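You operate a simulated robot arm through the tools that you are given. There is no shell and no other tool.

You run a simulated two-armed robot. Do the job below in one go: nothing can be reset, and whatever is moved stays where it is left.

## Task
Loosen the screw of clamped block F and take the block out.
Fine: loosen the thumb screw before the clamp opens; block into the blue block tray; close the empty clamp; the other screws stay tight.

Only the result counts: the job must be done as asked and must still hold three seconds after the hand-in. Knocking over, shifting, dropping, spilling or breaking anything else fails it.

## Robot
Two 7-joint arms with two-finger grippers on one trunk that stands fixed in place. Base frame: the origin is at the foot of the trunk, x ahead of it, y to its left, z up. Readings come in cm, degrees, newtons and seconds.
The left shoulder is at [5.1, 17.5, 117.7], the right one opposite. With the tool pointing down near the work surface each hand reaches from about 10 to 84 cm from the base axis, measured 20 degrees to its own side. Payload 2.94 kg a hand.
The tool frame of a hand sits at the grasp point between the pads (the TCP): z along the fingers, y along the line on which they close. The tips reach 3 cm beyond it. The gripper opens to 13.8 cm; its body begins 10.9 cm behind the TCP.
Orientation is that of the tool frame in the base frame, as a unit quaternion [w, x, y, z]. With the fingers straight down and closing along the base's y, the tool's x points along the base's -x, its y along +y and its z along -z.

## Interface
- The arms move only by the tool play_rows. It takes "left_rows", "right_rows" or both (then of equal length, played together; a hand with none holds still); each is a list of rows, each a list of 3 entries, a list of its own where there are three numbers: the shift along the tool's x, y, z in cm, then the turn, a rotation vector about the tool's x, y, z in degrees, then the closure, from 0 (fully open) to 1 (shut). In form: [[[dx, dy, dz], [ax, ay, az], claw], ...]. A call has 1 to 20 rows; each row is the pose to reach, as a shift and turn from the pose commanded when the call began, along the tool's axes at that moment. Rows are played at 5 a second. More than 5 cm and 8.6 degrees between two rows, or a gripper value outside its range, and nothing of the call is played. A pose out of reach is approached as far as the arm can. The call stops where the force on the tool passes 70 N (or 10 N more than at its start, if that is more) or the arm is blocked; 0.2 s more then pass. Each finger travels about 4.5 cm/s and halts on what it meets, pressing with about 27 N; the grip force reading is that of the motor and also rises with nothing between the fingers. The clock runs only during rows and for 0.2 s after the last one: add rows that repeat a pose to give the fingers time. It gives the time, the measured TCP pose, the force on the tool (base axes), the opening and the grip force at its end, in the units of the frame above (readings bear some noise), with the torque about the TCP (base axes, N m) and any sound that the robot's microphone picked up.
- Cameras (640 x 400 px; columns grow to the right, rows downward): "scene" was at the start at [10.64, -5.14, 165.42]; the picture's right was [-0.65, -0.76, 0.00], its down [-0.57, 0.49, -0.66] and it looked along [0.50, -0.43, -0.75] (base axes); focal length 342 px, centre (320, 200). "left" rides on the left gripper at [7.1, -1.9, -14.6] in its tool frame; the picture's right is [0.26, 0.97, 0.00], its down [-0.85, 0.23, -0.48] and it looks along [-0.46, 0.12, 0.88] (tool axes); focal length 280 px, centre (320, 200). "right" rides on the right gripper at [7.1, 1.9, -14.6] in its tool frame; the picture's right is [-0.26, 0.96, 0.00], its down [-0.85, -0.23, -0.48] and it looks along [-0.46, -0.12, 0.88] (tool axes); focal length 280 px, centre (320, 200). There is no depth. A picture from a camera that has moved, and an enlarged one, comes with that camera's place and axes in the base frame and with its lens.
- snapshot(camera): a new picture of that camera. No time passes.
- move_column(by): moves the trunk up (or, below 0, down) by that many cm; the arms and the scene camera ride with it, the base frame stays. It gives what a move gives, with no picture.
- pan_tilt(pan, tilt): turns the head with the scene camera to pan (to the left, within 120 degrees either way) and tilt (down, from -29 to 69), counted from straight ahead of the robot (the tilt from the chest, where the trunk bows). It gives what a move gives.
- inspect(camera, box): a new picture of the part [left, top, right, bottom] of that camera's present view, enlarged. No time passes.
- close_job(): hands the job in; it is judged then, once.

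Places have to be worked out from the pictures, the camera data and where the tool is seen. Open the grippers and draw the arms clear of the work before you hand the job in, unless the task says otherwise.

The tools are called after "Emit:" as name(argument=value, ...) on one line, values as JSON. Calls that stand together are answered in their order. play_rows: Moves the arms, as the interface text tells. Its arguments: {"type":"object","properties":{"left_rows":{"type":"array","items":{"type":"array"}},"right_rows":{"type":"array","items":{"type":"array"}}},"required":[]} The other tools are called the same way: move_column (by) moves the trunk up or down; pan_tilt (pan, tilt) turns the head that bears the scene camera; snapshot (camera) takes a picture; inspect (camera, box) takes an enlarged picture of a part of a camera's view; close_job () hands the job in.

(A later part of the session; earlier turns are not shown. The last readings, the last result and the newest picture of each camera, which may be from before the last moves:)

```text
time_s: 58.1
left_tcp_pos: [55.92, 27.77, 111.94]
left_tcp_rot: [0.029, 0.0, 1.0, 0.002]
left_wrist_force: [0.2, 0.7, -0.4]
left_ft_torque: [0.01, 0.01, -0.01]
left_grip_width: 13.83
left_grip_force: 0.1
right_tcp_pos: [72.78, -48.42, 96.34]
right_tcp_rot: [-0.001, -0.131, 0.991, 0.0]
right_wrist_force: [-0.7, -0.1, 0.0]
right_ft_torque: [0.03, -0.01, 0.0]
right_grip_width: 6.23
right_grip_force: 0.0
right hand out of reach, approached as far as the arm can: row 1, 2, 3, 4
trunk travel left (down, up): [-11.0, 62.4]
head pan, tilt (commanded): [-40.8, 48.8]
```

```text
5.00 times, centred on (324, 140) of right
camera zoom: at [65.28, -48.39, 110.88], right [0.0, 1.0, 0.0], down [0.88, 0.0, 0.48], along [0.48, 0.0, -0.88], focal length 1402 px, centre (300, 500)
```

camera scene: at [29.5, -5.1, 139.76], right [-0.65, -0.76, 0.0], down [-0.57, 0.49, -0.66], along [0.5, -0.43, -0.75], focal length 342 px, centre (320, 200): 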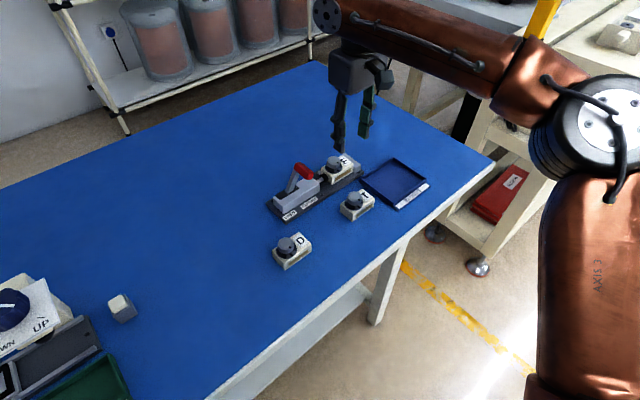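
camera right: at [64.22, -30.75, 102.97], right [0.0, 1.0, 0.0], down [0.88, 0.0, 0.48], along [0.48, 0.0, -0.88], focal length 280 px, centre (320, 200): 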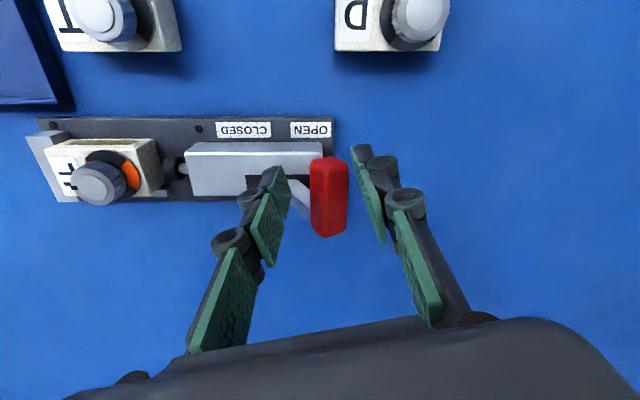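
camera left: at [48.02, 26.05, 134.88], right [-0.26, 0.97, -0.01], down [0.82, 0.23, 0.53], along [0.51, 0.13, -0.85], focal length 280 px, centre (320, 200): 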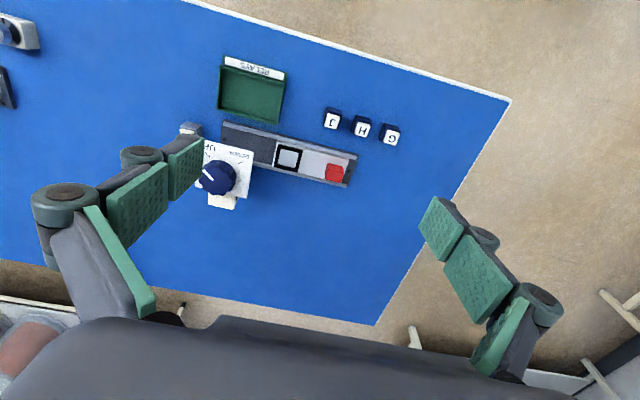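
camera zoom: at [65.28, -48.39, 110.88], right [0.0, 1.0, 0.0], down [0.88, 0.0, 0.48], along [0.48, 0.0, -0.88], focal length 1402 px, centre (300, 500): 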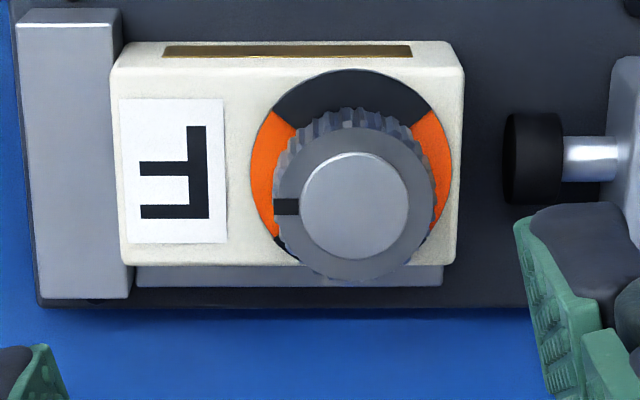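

The fence is only about 0.9 cm high, so with the fingertips at z≈80.4 both pads can hold F's sides (x≈71.0 and 75.1) above it. I turn the hand to yaw 90° so the fingers close along x, staying high.

Emit:
play_rows(right_rows=[[[0, 0, 0], [0, 0, -8], 0.52], [[0, 0, 0], [0, 0, -16], 0.52], [[0, 0, 0], [0, 0, -24], 0.52], [[0, 0, 0], [0, 0, -32], 0.52], [[0, 0, 0], [0, 0, -40], 0.52], [[0, 0, 0], [0, 0, -48], 0.52], [[0, 0, 0], [0, 0, -56], 0.52], [[0, 0, 0], [0, 0, -64], 0.52], [[0, 0, 0], [0, 0, -72], 0.52], [[0, 0, 0], [0, 0, -74.9], 0.52], [[0, 0, 0], [0, 0, -74.9], 0.52], [[0, 0, 0], [0, 0, -74.9], 0.52]])

Emit:
snapshot(camera="right")

Emit:
inspect(camera="right", box=[240, 90, 400, 190])

```text
time_s: 60.7
left_tcp_pos: [55.98, 27.8, 111.85]
left_tcp_rot: [0.029, -0.001, 1.0, 0.002]
left_wrist_force: [-0.4, 0.5, 0.8]
left_ft_torque: [0.04, 0.03, 0.01]
left_grip_width: 13.8
left_grip_force: 0.0
right_tcp_pos: [72.88, -48.43, 96.37]
right_tcp_rot: [0.001, -0.707, 0.707, 0.001]
right_wrist_force: [-0.7, 0.1, 0.0]
right_ft_torque: [0.0, 0.02, 0.0]
right_grip_width: 6.62
right_grip_force: 0.1
trunk travel left (down, up): [-11.0, 62.4]
head pan, tilt (commanded): [-40.8, 48.8]
```

```text
taken
camera right: at [70.86, -55.5, 110.94], right [-0.96, 0.26, 0.0], down [0.23, 0.85, 0.48], along [0.13, 0.46, -0.88], focal length 280 px, centre (320, 200)
```

right: 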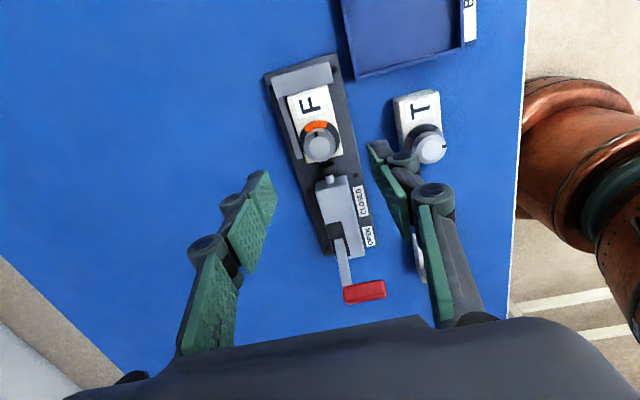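

```text
4.00 times, centred on (320, 140) of right
camera zoom: at [70.86, -55.5, 110.94], right [-0.96, 0.26, 0.0], down [0.23, 0.85, 0.48], along [0.13, 0.46, -0.88], focal length 1122 px, centre (320, 440)
```

zoom: 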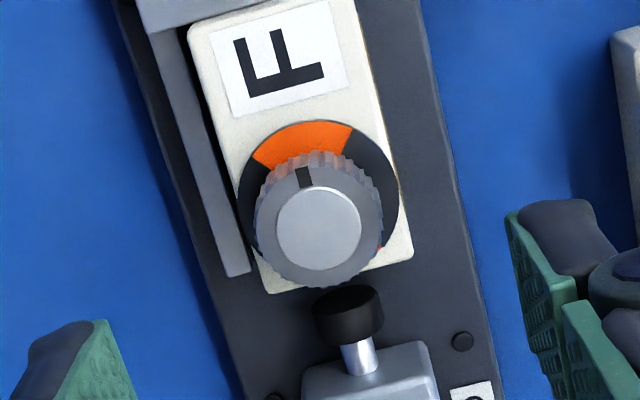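

F's sides compute to x≈71.0 and 74.95 with the TCP centred between them. I descend to TCP z≈83.7 (tips ≈80.7, above the fence) with the fingers 6.6 cm apart.

Emit:
play_rows(right_rows=[[[0, 0, 2.5], [0, 0, 0], 0.52], [[0, 0, 5], [0, 0, 0], 0.52], [[0, 0, 7.5], [0, 0, 0], 0.52], [[0, 0, 9.5], [0, 0, 0], 0.52], [[0, 0, 11], [0, 0, 0], 0.52], [[0, 0, 12], [0, 0, 0], 0.52], [[0, 0, 12.6], [0, 0, 0], 0.52], [[0, 0, 12.6], [0, 0, 0], 0.52], [[0, 0, 12.6], [0, 0, 0], 0.52]])

Emit:
inspect(camera="scene", box=[290, 120, 402, 190])

Emit:
snapshot(camera="right")

```text
time_s: 62.7
left_tcp_pos: [55.89, 27.79, 111.7]
left_tcp_rot: [0.029, 0.0, 1.0, 0.002]
left_wrist_force: [-0.1, -0.8, -0.3]
left_ft_torque: [-0.04, 0.03, -0.02]
left_grip_width: 13.82
left_grip_force: 0.1
right_tcp_pos: [72.87, -48.33, 83.88]
right_tcp_rot: [0.0, -0.707, 0.708, 0.0]
right_wrist_force: [-0.4, -0.3, 0.0]
right_ft_torque: [0.02, -0.05, 0.01]
right_grip_width: 6.6
right_grip_force: 0.0
trunk travel left (down, up): [-11.0, 62.4]
head pan, tilt (commanded): [-40.8, 48.8]
```

```text
5.71 times, centred on (346, 155) of scene
camera zoom: at [29.51, -5.14, 139.76], right [-0.65, -0.76, 0.0], down [-0.57, 0.49, -0.66], along [0.5, -0.43, -0.75], focal length 1953 px, centre (171, 457)
```

zoom: 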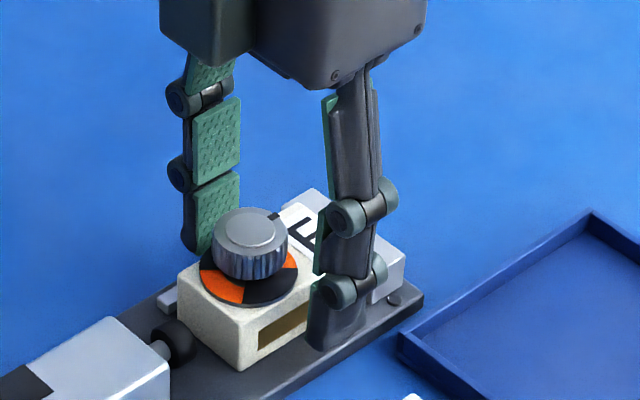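

```text
taken
camera right: at [70.81, -55.43, 98.39], right [-0.96, 0.26, 0.0], down [0.23, 0.85, 0.48], along [0.13, 0.46, -0.88], focal length 280 px, centre (320, 200)
```

right: 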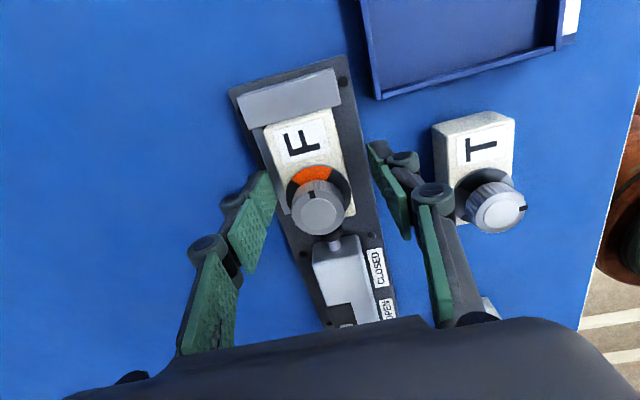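

Both fingers are beside the block, clear of the fence. I close on F's sides.

Emit:
play_rows(right_rows=[[[0, 0, 0], [0, 0, 0], 0.62], [[0, 0, 0], [0, 0, 0], 0.7], [[0, 0, 0], [0, 0, 0], 0.85], [[0, 0, 0], [0, 0, 0], 1], [[0, 0, 0], [0, 0, 0], 1], [[0, 0, 0], [0, 0, 0], 1]])

Emit:
inspect(camera="scene", box=[290, 120, 402, 190])

Emit:
inspect(camera="right", box=[210, 90, 434, 230])

```text
time_s: 64.1
left_tcp_pos: [55.97, 27.7, 111.77]
left_tcp_rot: [0.029, 0.0, 1.0, 0.002]
left_wrist_force: [0.1, -0.2, -0.1]
left_ft_torque: [0.02, -0.03, 0.02]
left_grip_width: 13.8
left_grip_force: 0.1
right_tcp_pos: [72.93, -48.27, 83.87]
right_tcp_rot: [0.001, -0.706, 0.708, 0.0]
right_wrist_force: [0.3, -0.1, 1.9]
right_ft_torque: [0.06, -0.05, -0.02]
right_grip_width: 4.15
right_grip_force: 27.0
trunk travel left (down, up): [-11.0, 62.4]
head pan, tilt (commanded): [-40.8, 48.8]
```

```text
5.71 times, centred on (346, 155) of scene
camera zoom: at [29.51, -5.13, 139.76], right [-0.65, -0.76, 0.0], down [-0.57, 0.49, -0.66], along [0.5, -0.43, -0.75], focal length 1953 px, centre (171, 457)
```

zoom: 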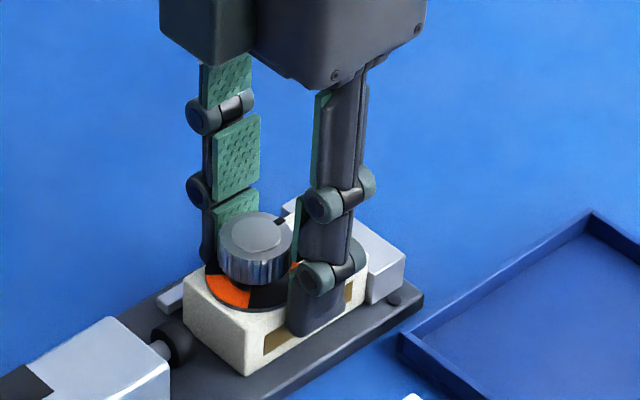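

```text
2.86 times, centred on (322, 160) of right
camera zoom: at [70.81, -55.42, 98.41], right [-0.96, 0.26, 0.0], down [0.23, 0.85, 0.48], along [0.13, 0.46, -0.88], focal length 801 px, centre (314, 314)
```

zoom: 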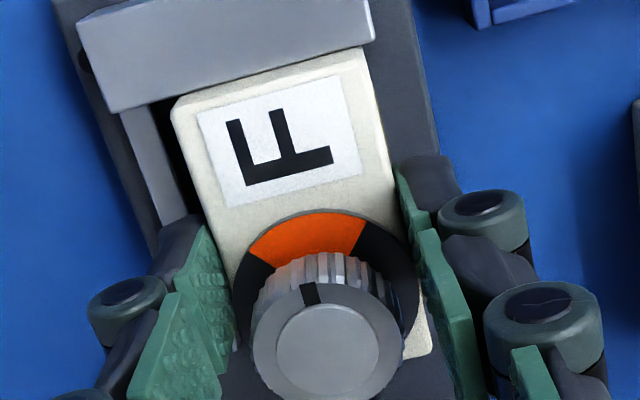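

The block is held at 4.15 cm with 27 N. I lift it straight up slowly and check that it comes along.

Emit:
play_rows(right_rows=[[[0, 0, -0.5], [0, 0, 0], 1], [[0, 0, -1], [0, 0, 0], 1], [[0, 0, -1.8], [0, 0, 0], 1], [[0, 0, -2.6], [0, 0, 0], 1], [[0, 0, -3.6], [0, 0, 0], 1], [[0, 0, -5], [0, 0, 0], 1], [[0, 0, -6.5], [0, 0, 0], 1], [[0, 0, -8], [0, 0, 0], 1], [[0, 0, -8], [0, 0, 0], 1], [[0, 0, -8], [0, 0, 0], 1]])

Emit:
inspect(camera="scene", box=[260, 90, 420, 210])

Emit:
snapshot(camera="right")

```text
time_s: 66.3
left_tcp_pos: [56.03, 27.92, 111.77]
left_tcp_rot: [0.029, 0.0, 1.0, 0.001]
left_wrist_force: [-0.6, -0.4, -0.6]
left_ft_torque: [0.01, -0.02, -0.01]
left_grip_width: 13.81
left_grip_force: 0.1
right_tcp_pos: [72.91, -48.18, 91.93]
right_tcp_rot: [0.0, -0.706, 0.708, 0.001]
right_wrist_force: [0.0, 0.4, -2.0]
right_ft_torque: [-0.02, 0.0, -0.01]
right_grip_width: 4.15
right_grip_force: 27.0
trunk travel left (down, up): [-11.0, 62.4]
head pan, tilt (commanded): [-40.8, 48.8]
```

```text
3.33 times, centred on (340, 150) of scene
camera zoom: at [29.51, -5.14, 139.76], right [-0.65, -0.76, 0.0], down [-0.57, 0.49, -0.66], along [0.5, -0.43, -0.75], focal length 1139 px, centre (253, 367)
```

zoom: 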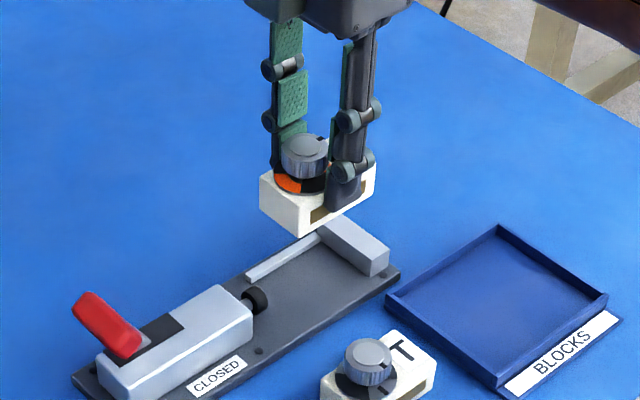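

```text
taken
camera right: at [70.85, -55.33, 106.45], right [-0.96, 0.26, 0.0], down [0.23, 0.85, 0.48], along [0.13, 0.46, -0.88], focal length 280 px, centre (320, 200)
```

right: 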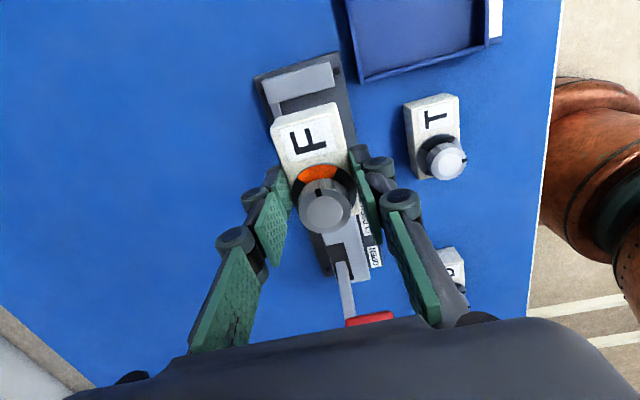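

F came out cleanly and hangs level. The tray computes to x 57–67.6, y -63.5…-51.1, so its centre is about [62.3, -57.3]. I carry the block first along -y, then -x, keeping it above T's knob.

Emit:
play_rows(right_rows=[[[1.5, 0, -0.7], [0, 0, 0], 1], [[3.5, 0, -1.2], [0, 0, 0], 1], [[6, 0, -1.2], [0, 0, 0], 1], [[8, 0.5, -1.2], [0, 0, 0], 1], [[8.9, 2.5, -1.2], [0, 0, 0], 1], [[8.9, 5, -1.2], [0, 0, 0], 1], [[8.9, 7.5, -1.2], [0, 0, 0], 1], [[8.9, 9.5, -1.2], [0, 0, 0], 1], [[8.9, 10.6, -1.2], [0, 0, 0], 1], [[8.9, 10.6, -1.2], [0, 0, 0], 1], [[8.9, 10.6, -1.2], [0, 0, 0], 1], [[8.9, 10.6, -1.2], [0, 0, 0], 1]])

Emit:
snapshot(camera="scene")

Emit:
inspect(camera="scene", box=[300, 90, 460, 220])

Emit:
snapshot(camera="right")

```text
time_s: 68.9
left_tcp_pos: [55.94, 27.78, 111.76]
left_tcp_rot: [0.029, 0.0, 1.0, 0.002]
left_wrist_force: [0.1, -0.1, 0.2]
left_ft_torque: [-0.01, 0.01, 0.01]
left_grip_width: 13.82
left_grip_force: 0.0
right_tcp_pos: [62.21, -57.25, 93.1]
right_tcp_rot: [0.001, -0.707, 0.707, 0.001]
right_wrist_force: [0.0, -0.7, -2.3]
right_ft_torque: [-0.02, 0.0, 0.01]
right_grip_width: 4.14
right_grip_force: 26.7
trunk travel left (down, up): [-11.0, 62.4]
head pan, tilt (commanded): [-40.8, 48.8]
```

```text
taken
camera scene: at [29.53, -5.17, 139.75], right [-0.65, -0.76, 0.0], down [-0.57, 0.49, -0.66], along [0.5, -0.43, -0.75], focal length 342 px, centre (320, 200)
```

scene: 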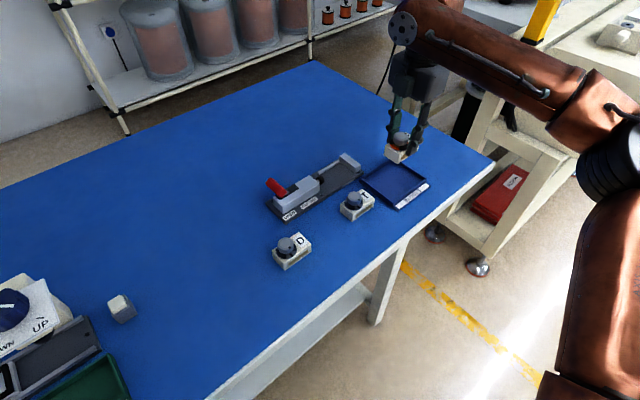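

```text
3.08 times, centred on (380, 155) of scene
camera zoom: at [29.53, -5.17, 139.75], right [-0.65, -0.76, 0.0], down [-0.57, 0.49, -0.66], along [0.5, -0.43, -0.75], focal length 1052 px, centre (135, 338)
```

zoom: 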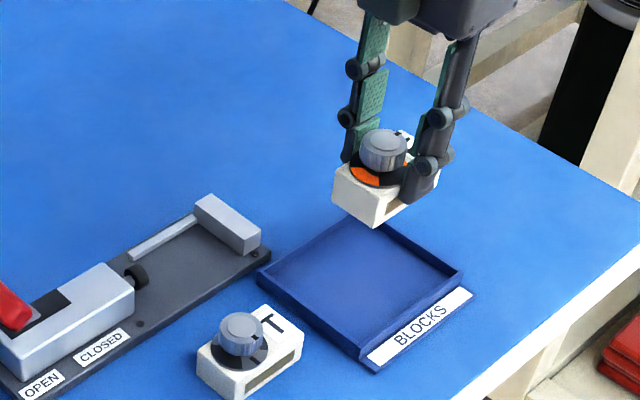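

```text
taken
camera right: at [60.11, -64.34, 107.62], right [-0.96, 0.26, 0.0], down [0.23, 0.85, 0.48], along [0.13, 0.46, -0.88], focal length 280 px, centre (320, 200)
```

right: 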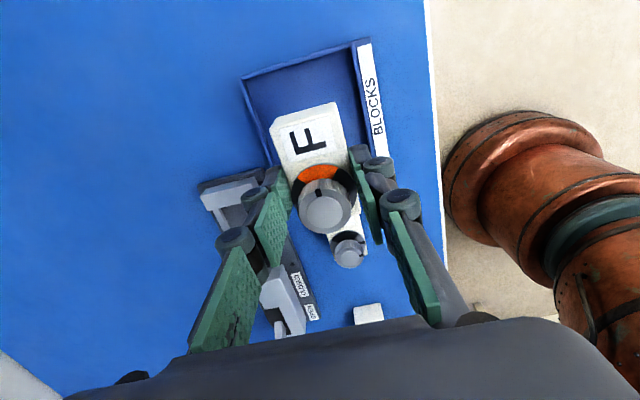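

The tray position agrees from both cameras and the block hangs above its middle. I lower it to just above the tray floor (TCP z≈84.3).

Emit:
play_rows(right_rows=[[[0, 0, 2], [0, 0, 0], 1], [[0, 0, 4], [0, 0, 0], 1], [[0, 0, 6], [0, 0, 0], 1], [[0, 0, 7.5], [0, 0, 0], 1], [[0, 0, 8.3], [0, 0, 0], 1], [[0, 0, 8.8], [0, 0, 0], 1], [[0, 0, 8.8], [0, 0, 0], 1], [[0, 0, 8.8], [0, 0, 0], 1]])

Emit:
inspect(camera="scene", box=[340, 110, 452, 220])

Emit:
snapshot(camera="right")

```text
time_s: 70.7
left_tcp_pos: [55.99, 27.76, 111.81]
left_tcp_rot: [0.027, -0.001, 1.0, 0.001]
left_wrist_force: [0.8, -0.3, -0.1]
left_ft_torque: [0.0, -0.01, -0.02]
left_grip_width: 13.8
left_grip_force: 0.0
right_tcp_pos: [62.31, -57.26, 84.36]
right_tcp_rot: [0.001, -0.707, 0.707, 0.001]
right_wrist_force: [0.2, 0.1, -1.7]
right_ft_torque: [-0.01, 0.01, 0.03]
right_grip_width: 4.14
right_grip_force: 27.0
trunk travel left (down, up): [-11.0, 62.4]
head pan, tilt (commanded): [-40.8, 48.8]
```

```text
3.64 times, centred on (396, 165) of scene
camera zoom: at [29.52, -5.17, 139.75], right [-0.65, -0.76, 0.0], down [-0.57, 0.49, -0.66], along [0.5, -0.43, -0.75], focal length 1243 px, centre (44, 327)
```

zoom: 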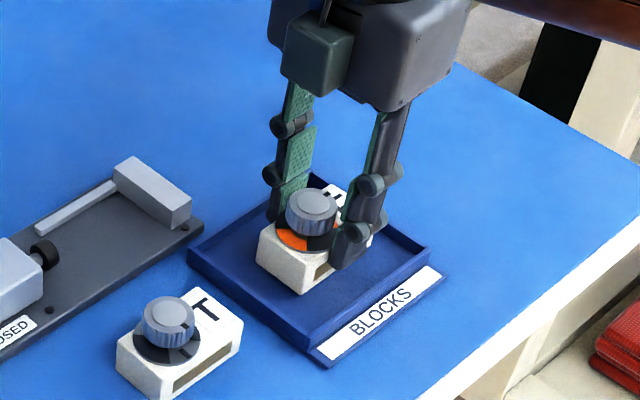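

```text
taken
camera right: at [60.23, -64.4, 98.81], right [-0.96, 0.26, 0.0], down [0.23, 0.85, 0.48], along [0.13, 0.46, -0.88], focal length 280 px, centre (320, 200)
```

right: 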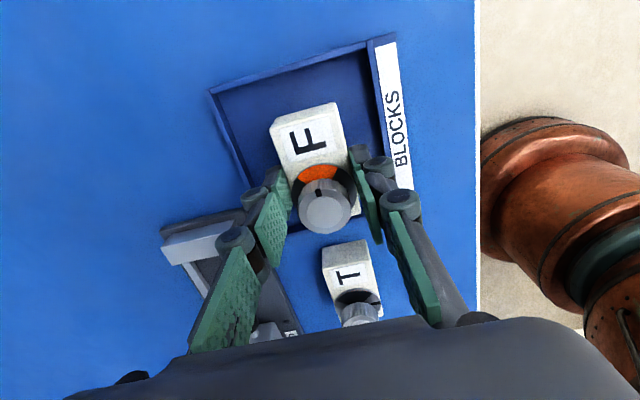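

Still hanging free (about 2 N of weight). I go down in small steps until the block touches the tray floor.

Emit:
play_rows(right_rows=[[[0, 0, 0.2], [0, 0, 0], 1], [[0, 0, 0.4], [0, 0, 0], 1], [[0, 0, 0.5], [0, 0, 0], 1], [[0, 0, 0.5], [0, 0, 0], 1]])

```text
time_s: 71.7
left_tcp_pos: [55.96, 27.81, 111.83]
left_tcp_rot: [0.028, -0.001, 1.0, 0.002]
left_wrist_force: [-0.3, -0.4, 0.6]
left_ft_torque: [0.01, -0.01, 0.04]
left_grip_width: 13.82
left_grip_force: 0.1
right_tcp_pos: [62.38, -57.25, 83.79]
right_tcp_rot: [0.002, -0.706, 0.708, 0.001]
right_wrist_force: [0.1, -1.3, -1.1]
right_ft_torque: [0.02, -0.03, -0.02]
right_grip_width: 4.1
right_grip_force: 27.1
trunk travel left (down, up): [-11.0, 62.4]
head pan, tilt (commanded): [-40.8, 48.8]
```

No contact yet at TCP z≈83.8. I lower by another 0.3 cm.

Emit:
play_rows(right_rows=[[[0, 0, 0.15], [0, 0, 0], 1], [[0, 0, 0.3], [0, 0, 0], 1], [[0, 0, 0.3], [0, 0, 0], 1]])

```text
time_s: 72.5
left_tcp_pos: [56.01, 27.77, 111.81]
left_tcp_rot: [0.028, 0.001, 1.0, 0.001]
left_wrist_force: [0.6, 0.0, -1.0]
left_ft_torque: [0.0, 0.01, 0.01]
left_grip_width: 13.83
left_grip_force: 0.0
right_tcp_pos: [62.43, -57.33, 83.51]
right_tcp_rot: [0.001, -0.707, 0.708, 0.001]
right_wrist_force: [0.6, 1.2, -1.5]
right_ft_torque: [-0.02, -0.01, 0.01]
right_grip_width: 4.16
right_grip_force: 27.1
trunk travel left (down, up): [-11.0, 62.4]
head pan, tilt (commanded): [-40.8, 48.8]
```

Still free at z≈83.5. Another 0.3 cm down.

Emit:
play_rows(right_rows=[[[0, 0, 0.15], [0, 0, 0], 1], [[0, 0, 0.3], [0, 0, 0], 1], [[0, 0, 0.3], [0, 0, 0], 1]])

Emit:
inspect(camera="scene", box=[350, 140, 430, 200])

```text
time_s: 73.3
left_tcp_pos: [55.89, 27.78, 111.78]
left_tcp_rot: [0.03, 0.0, 1.0, 0.002]
left_wrist_force: [0.4, 0.2, 0.5]
left_ft_torque: [0.02, -0.02, 0.0]
left_grip_width: 13.81
left_grip_force: 0.2
right_tcp_pos: [62.44, -57.27, 83.46]
right_tcp_rot: [0.003, -0.706, 0.708, 0.0]
right_wrist_force: [1.0, -2.5, 9.7]
right_ft_torque: [0.19, 0.18, 0.03]
right_grip_width: 4.12
right_grip_force: 26.9
trunk travel left (down, up): [-11.0, 62.4]
head pan, tilt (commanded): [-40.8, 48.8]
```

```text
6.67 times, centred on (390, 170) of scene
camera zoom: at [29.42, -5.1, 139.8], right [-0.65, -0.76, 0.0], down [-0.57, 0.49, -0.66], along [0.5, -0.43, -0.75], focal length 2278 px, centre (-147, 400)
```

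zoom: 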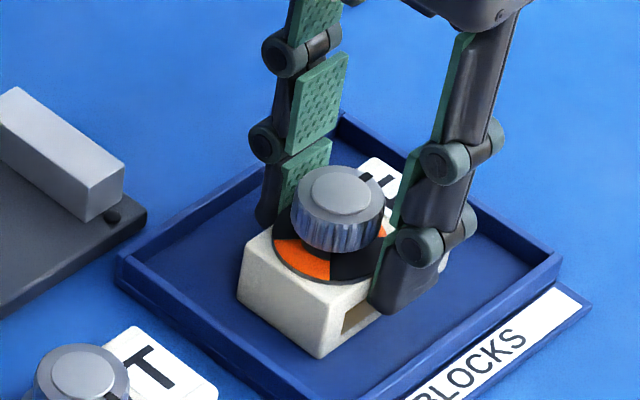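

The force shows about 10 N upward: the block stands on the tray floor. I open the fingers a little and lift straight up.

Emit:
play_rows(right_rows=[[[0, 0, -0.1], [0, 0, 0], 0.66], [[0, 0, -0.1], [0, 0, 0], 0.62], [[0, 0, -0.1], [0, 0, 0], 0.6], [[0, 0, -0.1], [0, 0, 0], 0.6], [[0, 0, -1], [0, 0, 0], 0.6], [[0, 0, -2.5], [0, 0, 0], 0.6], [[0, 0, -5], [0, 0, 0], 0.6], [[0, 0, -8], [0, 0, 0], 0.6], [[0, 0, -11], [0, 0, 0], 0.6], [[0, 0, -13], [0, 0, 0], 0.6], [[0, 0, -13], [0, 0, 0], 0.6]])

Emit:
inspect(camera="scene", box=[260, 120, 460, 220])

Emit:
snapshot(camera="right")

```text
time_s: 75.7
left_tcp_pos: [56.08, 27.82, 111.7]
left_tcp_rot: [0.028, -0.001, 1.0, 0.002]
left_wrist_force: [0.5, -0.3, -0.6]
left_ft_torque: [0.04, 0.03, 0.02]
left_grip_width: 13.79
left_grip_force: 0.0
right_tcp_pos: [62.39, -57.15, 96.27]
right_tcp_rot: [0.0, -0.706, 0.709, 0.001]
right_wrist_force: [0.2, 0.0, -0.1]
right_ft_torque: [-0.02, -0.01, -0.01]
right_grip_width: 5.5
right_grip_force: 0.0
trunk travel left (down, up): [-11.0, 62.4]
head pan, tilt (commanded): [-40.8, 48.8]
```

```text
3.20 times, centred on (360, 170) of scene
camera zoom: at [29.52, -5.17, 139.75], right [-0.65, -0.76, 0.0], down [-0.57, 0.49, -0.66], along [0.5, -0.43, -0.75], focal length 1094 px, centre (192, 296)
```

zoom: 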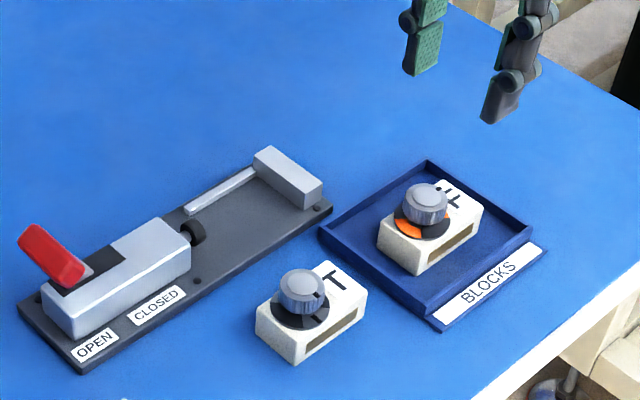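

```text
taken
camera right: at [60.29, -64.3, 110.74], right [-0.96, 0.26, 0.0], down [0.23, 0.85, 0.48], along [0.13, 0.46, -0.88], focal length 280 px, centre (320, 200)
```

right: 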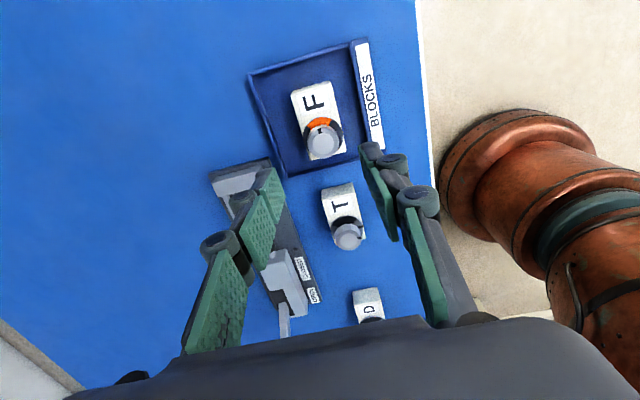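

F stands in the tray, clear of its walls. Now the empty clamp has to be closed: I move back toward the lever, turning the hand to yaw 15° on the way, at a height that clears everything.

Emit:
play_rows(right_rows=[[[-1.7, -0.9, 0], [0, 0, 7.5], 0.55], [[-3.4, -1.8, 0], [0, 0, 15], 0.52], [[-5.2, -2.7, 0], [0, 0, 22.5], 0.52], [[-6.9, -3.6, 0], [0, 0, 30], 0.52], [[-8.6, -4.6, 0], [0, 0, 37.5], 0.52], [[-10.3, -5.5, 0], [0, 0, 45], 0.52], [[-12, -6.4, 0], [0, 0, 52.5], 0.52], [[-13.8, -7.3, 0], [0, 0, 60], 0.52], [[-15.5, -8.2, 0], [0, 0, 67.5], 0.52], [[-17.2, -9.1, 0], [0, 0, 75], 0.52], [[-17.2, -9.1, 0], [0, 0, 75], 0.52], [[-17.2, -9.1, 0], [0, 0, 75], 0.52]])

Emit:
snapshot(camera="right")

Emit:
inspect(camera="scene", box=[250, 140, 378, 220])

```text
time_s: 78.3
left_tcp_pos: [55.88, 27.76, 111.68]
left_tcp_rot: [0.029, 0.0, 1.0, 0.002]
left_wrist_force: [0.3, -0.1, 0.2]
left_ft_torque: [0.01, 0.03, -0.02]
left_grip_width: 13.78
left_grip_force: 0.1
right_tcp_pos: [71.23, -40.16, 96.1]
right_tcp_rot: [-0.001, -0.13, 0.992, 0.0]
right_wrist_force: [0.2, -0.6, -1.1]
right_ft_torque: [0.02, 0.03, -0.01]
right_grip_width: 6.63
right_grip_force: 0.1
trunk travel left (down, up): [-11.0, 62.4]
head pan, tilt (commanded): [-40.8, 48.8]
```

```text
taken
camera right: at [63.79, -40.14, 110.63], right [0.01, 1.0, 0.0], down [0.88, -0.01, 0.48], along [0.48, 0.0, -0.88], focal length 280 px, centre (320, 200)
```

right: 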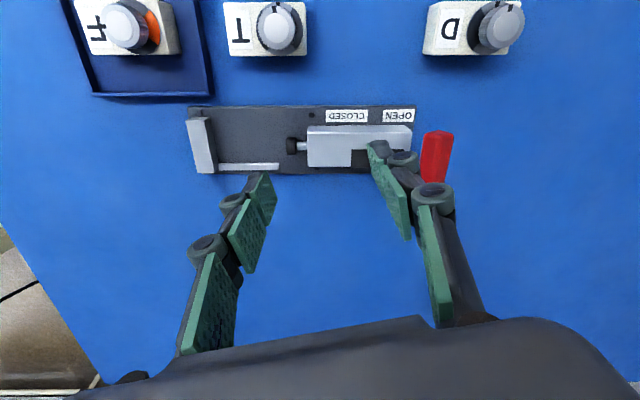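

```text
5.00 times, centred on (314, 180) of scene
camera zoom: at [29.52, -5.13, 139.75], right [-0.65, -0.76, 0.0], down [-0.57, 0.49, -0.66], along [0.5, -0.43, -0.75], focal length 1709 px, centre (350, 300)
```

zoom: 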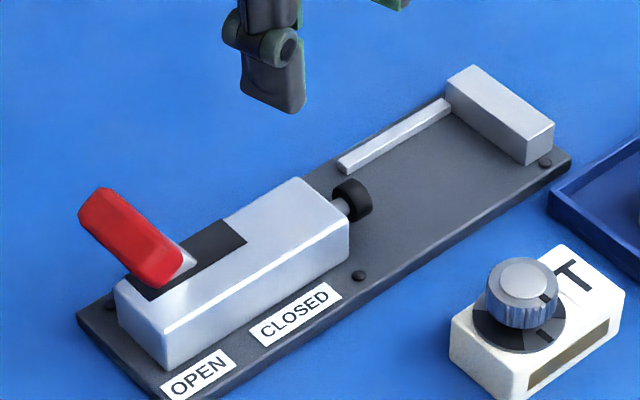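

The bar at OPEN computes to about [72.1, -30.0, 87.9]. I move over it with the fingers 6.6 cm apart, aiming for TCP y≈-31, still above the bar, and check how far it gets.

Emit:
play_rows(right_rows=[[[-0.65, 2.2, 0], [0, 0, 0], 0.52], [[-1.3, 4.4, 0], [0, 0, 0], 0.52], [[-1.95, 6.6, 0.5], [0, 0, 0], 0.52], [[-2.58, 8.84, 1.5], [0, 0, 0], 0.52], [[-2.58, 8.84, 2.5], [0, 0, 0], 0.52], [[-2.58, 8.84, 2.5], [0, 0, 0], 0.52], [[-2.58, 8.84, 2.5], [0, 0, 0], 0.52]])

Emit:
snapshot(camera="right")

Emit:
inspect(camera="scene", box=[250, 120, 378, 220])

```text
time_s: 79.9
left_tcp_pos: [55.88, 27.73, 111.9]
left_tcp_rot: [0.029, 0.002, 1.0, 0.002]
left_wrist_force: [-0.1, -0.7, 0.2]
left_ft_torque: [-0.01, 0.0, 0.03]
left_grip_width: 13.78
left_grip_force: 0.0
right_tcp_pos: [70.97, -31.4, 93.4]
right_tcp_rot: [0.002, -0.13, 0.992, 0.0]
right_wrist_force: [-0.4, 0.3, -0.1]
right_ft_torque: [0.02, -0.01, 0.0]
right_grip_width: 6.64
right_grip_force: 0.0
right hand out of reach, approached as far as the arm can: row 3, 4, 5, 6, 7
trunk travel left (down, up): [-11.0, 62.4]
head pan, tilt (commanded): [-40.8, 48.8]
```

```text
taken
camera right: at [63.46, -31.39, 107.95], right [0.0, 1.0, 0.0], down [0.88, -0.01, 0.48], along [0.48, 0.0, -0.88], focal length 280 px, centre (320, 200)
```

right: 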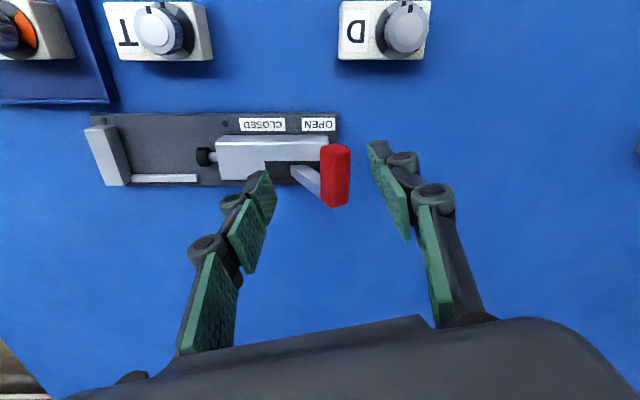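

```text
4.00 times, centred on (314, 170) of scene
camera zoom: at [29.4, -5.14, 139.79], right [-0.65, -0.76, 0.0], down [-0.57, 0.49, -0.66], along [0.5, -0.43, -0.75], focal length 1367 px, centre (344, 320)
```

zoom: 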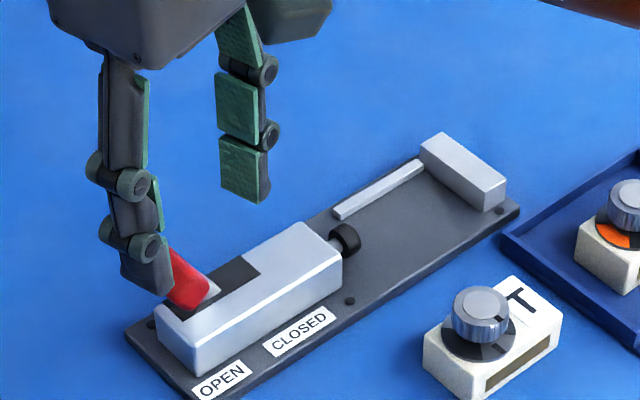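

At yaw 15° the pad would only catch the bar's end. A wider opening at neutral yaw is better: with 10 cm between the pads and TCP near [72.2, -33, 93.4], the pads come at y≈-28 and -38, well around the bar.

Emit:
play_rows(right_rows=[[[-0.3, -0.9, 0], [0, 0, 7.5], 0.4], [[-0.75, -1.86, 0], [0, 0, 15], 0.275], [[-0.75, -1.86, 0], [0, 0, 15], 0.275], [[-0.75, -1.86, 0], [0, 0, 15], 0.275], [[-0.75, -1.86, 0], [0, 0, 15], 0.275], [[-0.75, -1.86, 0], [0, 0, 15], 0.275]])

Emit:
snapshot(camera="right")

Emit:
inspect(camera="scene", box=[250, 120, 378, 220])

```text
time_s: 81.3
left_tcp_pos: [55.98, 27.8, 111.8]
left_tcp_rot: [0.029, 0.0, 1.0, 0.002]
left_wrist_force: [0.0, -0.5, 0.4]
left_ft_torque: [-0.01, 0.01, -0.02]
left_grip_width: 13.81
left_grip_force: 0.0
right_tcp_pos: [72.04, -33.9, 93.7]
right_tcp_rot: [0.001, 0.003, 1.0, 0.002]
right_wrist_force: [-0.1, 0.1, 0.2]
right_ft_torque: [0.02, -0.01, 0.0]
right_grip_width: 9.99
right_grip_force: 0.0
right hand out of reach, approached as far as the arm can: row 1, 2, 3, 4, 5, 6
trunk travel left (down, up): [-11.0, 62.4]
head pan, tilt (commanded): [-40.8, 48.8]
```

```text
taken
camera right: at [64.79, -32.07, 108.13], right [0.27, 0.96, 0.0], down [0.85, -0.24, 0.48], along [0.46, -0.12, -0.88], focal length 280 px, centre (320, 200)
```

right: 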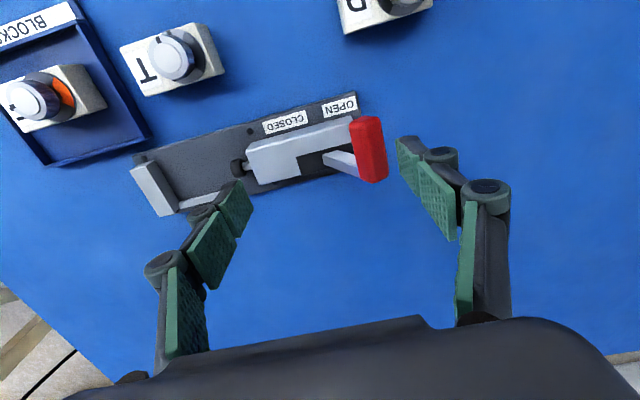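

```text
4.00 times, centred on (314, 170) of scene
camera zoom: at [29.5, -5.12, 139.76], right [-0.65, -0.76, 0.0], down [-0.57, 0.49, -0.66], along [0.5, -0.43, -0.75], focal length 1367 px, centre (344, 320)
```

zoom: 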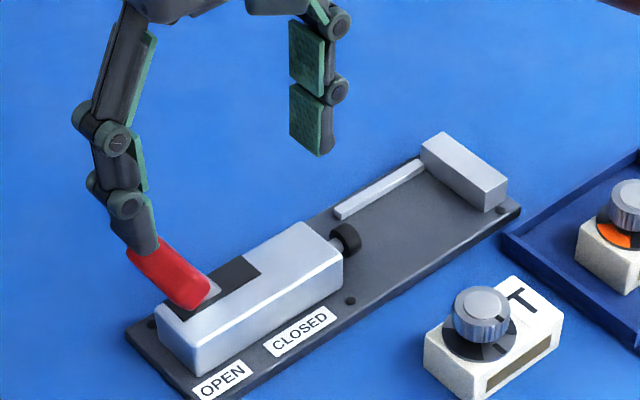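

The hand stopped at y≈-33.9 here, so I open the fingers to 12 cm to put the +y pad near y≈-27.9, beyond the bar, and check again before descending.

Emit:
play_rows(right_rows=[[[0, 0, 0], [0, 0, 0], 0.2], [[0, 0, 0], [0, 0, 0], 0.12], [[0, 0, 0], [0, 0, 0], 0.12], [[0, 0, 0], [0, 0, 0], 0.12], [[0, 0, 0], [0, 0, 0], 0.12]])

Emit:
snapshot(camera="right")

Emit:
inspect(camera="scene", box=[250, 120, 378, 220])

```text
time_s: 82.5
left_tcp_pos: [55.99, 27.82, 111.9]
left_tcp_rot: [0.028, 0.0, 1.0, 0.002]
left_wrist_force: [-1.2, -0.8, -0.6]
left_ft_torque: [-0.01, 0.0, -0.02]
left_grip_width: 13.82
left_grip_force: 0.0
right_tcp_pos: [72.08, -34.04, 93.56]
right_tcp_rot: [0.001, 0.002, 1.0, 0.002]
right_wrist_force: [-0.4, 0.1, -0.4]
right_ft_torque: [-0.02, -0.01, 0.0]
right_grip_width: 12.17
right_grip_force: 0.1
trunk travel left (down, up): [-11.0, 62.4]
head pan, tilt (commanded): [-40.8, 48.8]
```

```text
taken
camera right: at [64.79, -32.07, 108.13], right [0.27, 0.96, 0.0], down [0.85, -0.24, 0.48], along [0.46, -0.12, -0.88], focal length 280 px, centre (320, 200)
```

right: 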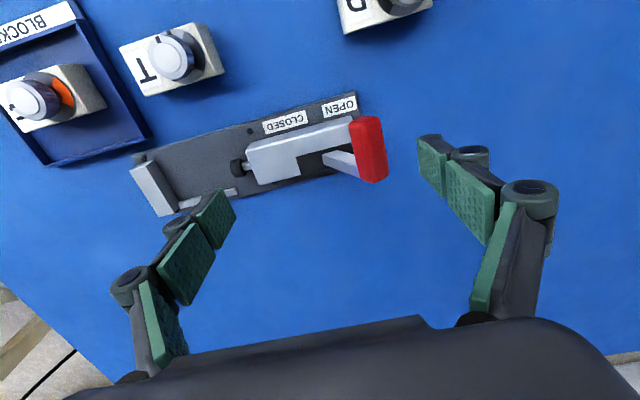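

```text
4.00 times, centred on (314, 170) of scene
camera zoom: at [29.5, -5.12, 139.76], right [-0.65, -0.76, 0.0], down [-0.57, 0.49, -0.66], along [0.5, -0.43, -0.75], focal length 1367 px, centre (344, 320)
```

zoom: 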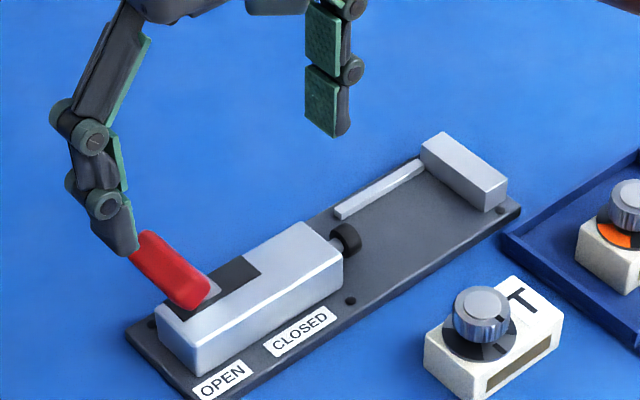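

The +y pad (y≈-27.95) is about 1.1 cm beyond the bar's far face (y≈-29.1). I descend to TCP z≈88.3.

Emit:
play_rows(right_rows=[[[0, 0.1, 1.5], [0, 0, 0], 0.12], [[0, 0.2, 3], [0, 0, 0], 0.12], [[0, 0.2, 4.3], [0, 0, 0], 0.12], [[0, 0.2, 5.3], [0, 0, 0], 0.12], [[0, 0.2, 5.3], [0, 0, 0], 0.12], [[0, 0.2, 5.3], [0, 0, 0], 0.12]])

Emit:
snapshot(camera="right")

Emit:
inspect(camera="scene", box=[250, 120, 378, 220])

```text
time_s: 83.9
left_tcp_pos: [55.91, 27.78, 111.59]
left_tcp_rot: [0.028, 0.0, 1.0, 0.001]
left_wrist_force: [0.4, -0.6, -0.3]
left_ft_torque: [0.0, 0.01, 0.0]
left_grip_width: 13.83
left_grip_force: 0.1
right_tcp_pos: [72.06, -33.94, 88.13]
right_tcp_rot: [0.0, 0.001, 1.0, 0.001]
right_wrist_force: [0.1, 0.3, 0.2]
right_ft_torque: [0.03, -0.03, 0.02]
right_grip_width: 12.14
right_grip_force: 0.0
trunk travel left (down, up): [-11.0, 62.4]
head pan, tilt (commanded): [-40.8, 48.8]
```

```text
taken
camera right: at [64.77, -31.87, 102.88], right [0.26, 0.96, 0.0], down [0.85, -0.23, 0.48], along [0.46, -0.12, -0.88], focal length 280 px, centre (320, 200)
```

right: 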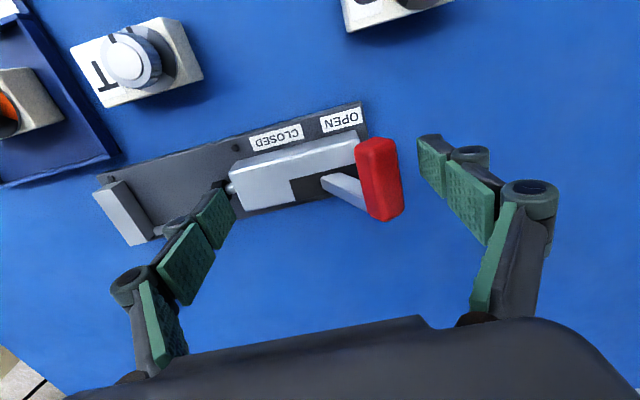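

```text
4.00 times, centred on (314, 170) of scene
camera zoom: at [29.51, -5.12, 139.76], right [-0.65, -0.76, 0.0], down [-0.57, 0.49, -0.66], along [0.5, -0.43, -0.75], focal length 1367 px, centre (344, 320)
```

zoom: 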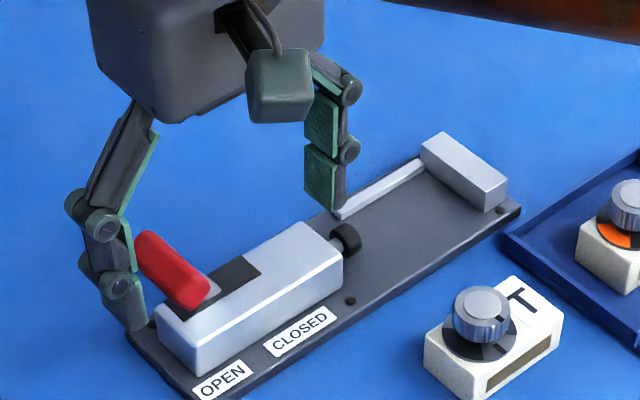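

The bar stands between the pads, free of contact. I push it toward CLOSED (-y), first 5.5 cm.

Emit:
play_rows(right_rows=[[[0, -0.8, 0], [0, 0, 0], 0.12], [[0, -1.6, 0], [0, 0, 0], 0.12], [[0, -2.4, 0], [0, 0, 0], 0.12], [[0, -3.2, 0], [0, 0, 0], 0.12], [[0, -4, 0], [0, 0, 0], 0.12], [[0, -4.8, 0], [0, 0, 0], 0.12], [[0, -5.5, 0], [0, 0, 0], 0.12], [[0, -5.5, 0], [0, 0, 0], 0.12]])

Emit:
inspect(camera="scene", box=[250, 120, 378, 220])

Emit:
snapshot(camera="right")

```text
time_s: 85.7
left_tcp_pos: [55.98, 27.83, 111.72]
left_tcp_rot: [0.029, 0.001, 1.0, 0.001]
left_wrist_force: [-0.2, -0.8, -0.1]
left_ft_torque: [-0.02, 0.04, 0.01]
left_grip_width: 13.77
left_grip_force: 0.0
right_tcp_pos: [72.07, -39.37, 88.26]
right_tcp_rot: [0.0, 0.0, 1.0, 0.001]
right_wrist_force: [-0.1, -0.9, 0.7]
right_ft_torque: [0.02, 0.0, 0.01]
right_grip_width: 12.17
right_grip_force: 0.1
trunk travel left (down, up): [-11.0, 62.4]
head pan, tilt (commanded): [-40.8, 48.8]
```

```text
4.00 times, centred on (314, 170) of scene
camera zoom: at [29.51, -5.12, 139.76], right [-0.65, -0.76, 0.0], down [-0.57, 0.49, -0.66], along [0.5, -0.43, -0.75], focal length 1367 px, centre (344, 320)
```

zoom: 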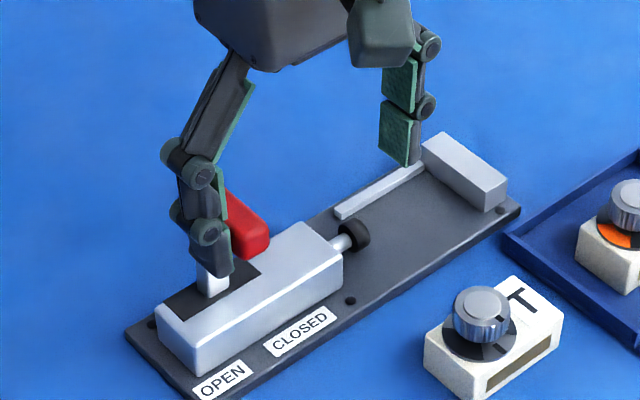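

```text
taken
camera right: at [64.82, -37.46, 102.8], right [0.26, 0.96, 0.0], down [0.85, -0.23, 0.48], along [0.46, -0.12, -0.88], focal length 280 px, centre (320, 200)
```

right: 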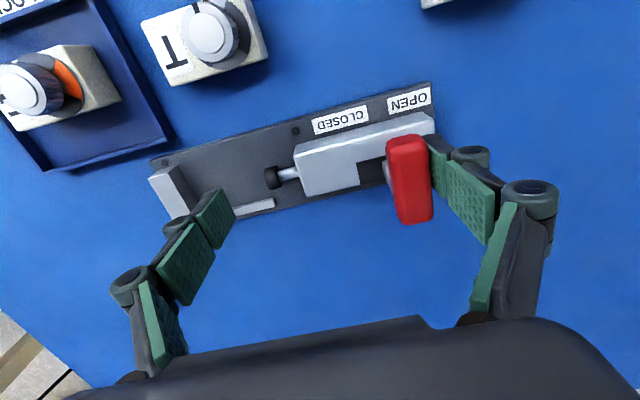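

The lever is upright now and the plunger is moving out again. I push on by another 3.5 cm toward CLOSED.

Emit:
play_rows(right_rows=[[[0, -0.7, 0], [0, 0, 0], 0.12], [[0, -1.4, 0], [0, 0, 0], 0.12], [[0, -2.1, 0], [0, 0, 0], 0.12], [[0, -2.8, 0], [0, 0, 0], 0.12], [[0, -3.4, 0], [0, 0, 0], 0.12], [[0, -3.4, 0], [0, 0, 0], 0.12]])

Emit:
inspect(camera="scene", box=[250, 120, 378, 220])

Emit:
snapshot(camera="right")

```text
time_s: 87.1
left_tcp_pos: [56.0, 27.88, 111.76]
left_tcp_rot: [0.028, -0.001, 1.0, 0.001]
left_wrist_force: [0.6, 0.2, -0.1]
left_ft_torque: [0.03, 0.0, 0.04]
left_grip_width: 13.8
left_grip_force: 0.2
right_tcp_pos: [71.99, -42.78, 88.18]
right_tcp_rot: [0.001, 0.001, 1.0, 0.001]
right_wrist_force: [-1.4, 7.2, -3.2]
right_ft_torque: [-0.12, -0.04, -0.08]
right_grip_width: 12.48
right_grip_force: 2.6
trunk travel left (down, up): [-11.0, 62.4]
head pan, tilt (commanded): [-40.8, 48.8]
```

```text
4.00 times, centred on (314, 170) of scene
camera zoom: at [29.54, -5.05, 139.75], right [-0.65, -0.76, 0.0], down [-0.57, 0.49, -0.66], along [0.5, -0.43, -0.75], focal length 1367 px, centre (344, 320)
```

zoom: 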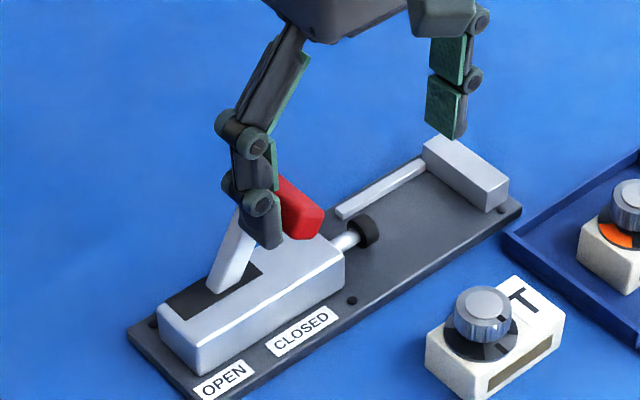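

```text
taken
camera right: at [64.78, -40.79, 102.77], right [0.26, 0.97, 0.0], down [0.85, -0.23, 0.47], along [0.46, -0.12, -0.88], focal length 280 px, centre (320, 200)
```

right: 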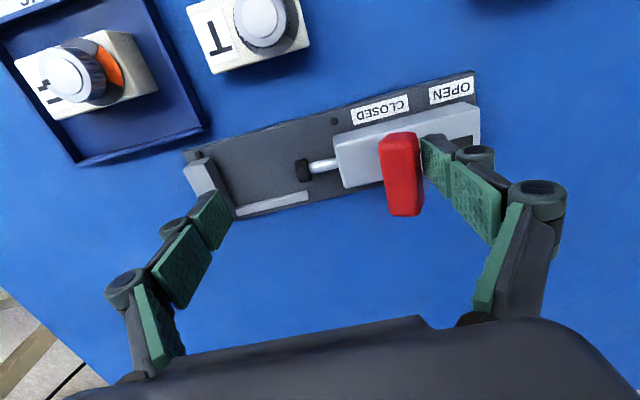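

The bar is back near y≈-37.9, its first closed place, and the force rises to 7 N with the finger yielding, so it is at the stop. I press 0.4 cm more to be sure, then back off and rise.

Emit:
play_rows(right_rows=[[[0, -0.2, 0], [0, 0, 0], 0.12], [[0, -0.4, 0], [0, 0, 0], 0.12], [[0, -0.4, 0], [0, 0, 0], 0.12]])

Emit:
play_rows(right_rows=[[[0, 0.6, 0], [0, 0, 0], 0.12], [[0, 1.4, 0], [0, 0, 0], 0.12], [[0, 1.4, -2], [0, 0, 0], 0.12], [[0, 1.4, -5], [0, 0, 0], 0.12], [[0, 1.4, -8], [0, 0, 0], 0.12], [[0, 1.4, -8], [0, 0, 0], 0.12], [[0, 1.4, -8], [0, 0, 0], 0.12]])

Emit:
inspect(camera="scene", box=[250, 120, 442, 240])

Emit:
snapshot(camera="right")

```text
time_s: 87.9
left_tcp_pos: [55.87, 27.9, 111.75]
left_tcp_rot: [0.029, 0.0, 1.0, 0.001]
left_wrist_force: [-0.1, 0.0, 0.0]
left_ft_torque: [-0.01, 0.02, -0.01]
left_grip_width: 13.79
left_grip_force: 0.1
right_tcp_pos: [72.07, -43.09, 88.45]
right_tcp_rot: [0.002, 0.0, 1.0, 0.001]
right_wrist_force: [1.7, 10.5, 2.8]
right_ft_torque: [0.31, -0.09, -0.17]
right_grip_width: 13.02
right_grip_force: 6.8
trunk travel left (down, up): [-11.0, 62.4]
head pan, tilt (commanded): [-40.8, 48.8]
```

```text
time_s: 89.5
left_tcp_pos: [55.98, 27.76, 111.78]
left_tcp_rot: [0.028, 0.0, 1.0, 0.002]
left_wrist_force: [-0.4, -0.1, -0.2]
left_ft_torque: [0.0, -0.01, -0.01]
left_grip_width: 13.77
left_grip_force: 0.1
right_tcp_pos: [72.12, -41.74, 96.31]
right_tcp_rot: [0.001, 0.001, 1.0, 0.0]
right_wrist_force: [-0.7, -0.2, -0.2]
right_ft_torque: [0.05, 0.02, -0.02]
right_grip_width: 12.15
right_grip_force: 0.0
trunk travel left (down, up): [-11.0, 62.4]
head pan, tilt (commanded): [-40.8, 48.8]
```

```text
3.33 times, centred on (346, 180) of scene
camera zoom: at [29.49, -5.11, 139.76], right [-0.65, -0.76, 0.0], down [-0.57, 0.49, -0.66], along [0.5, -0.43, -0.75], focal length 1139 px, centre (233, 267)
```

zoom: 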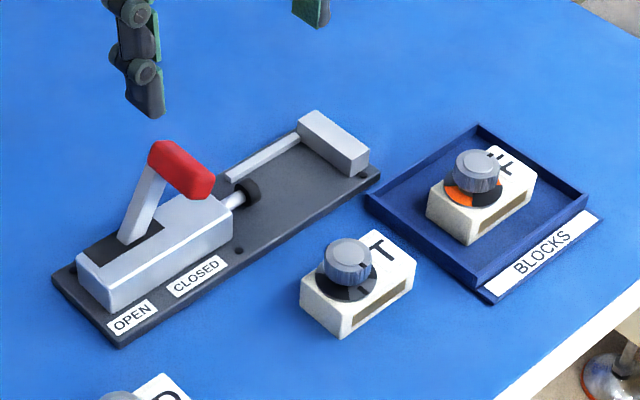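

```text
taken
camera right: at [64.82, -39.85, 110.9], right [0.26, 0.96, 0.0], down [0.85, -0.23, 0.48], along [0.46, -0.12, -0.88], focal length 280 px, centre (320, 200)
```

right: 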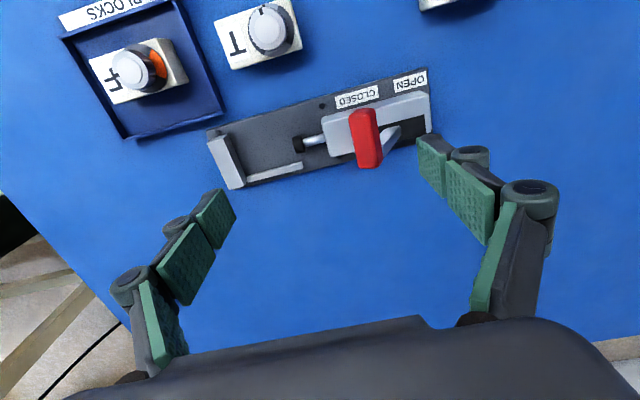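

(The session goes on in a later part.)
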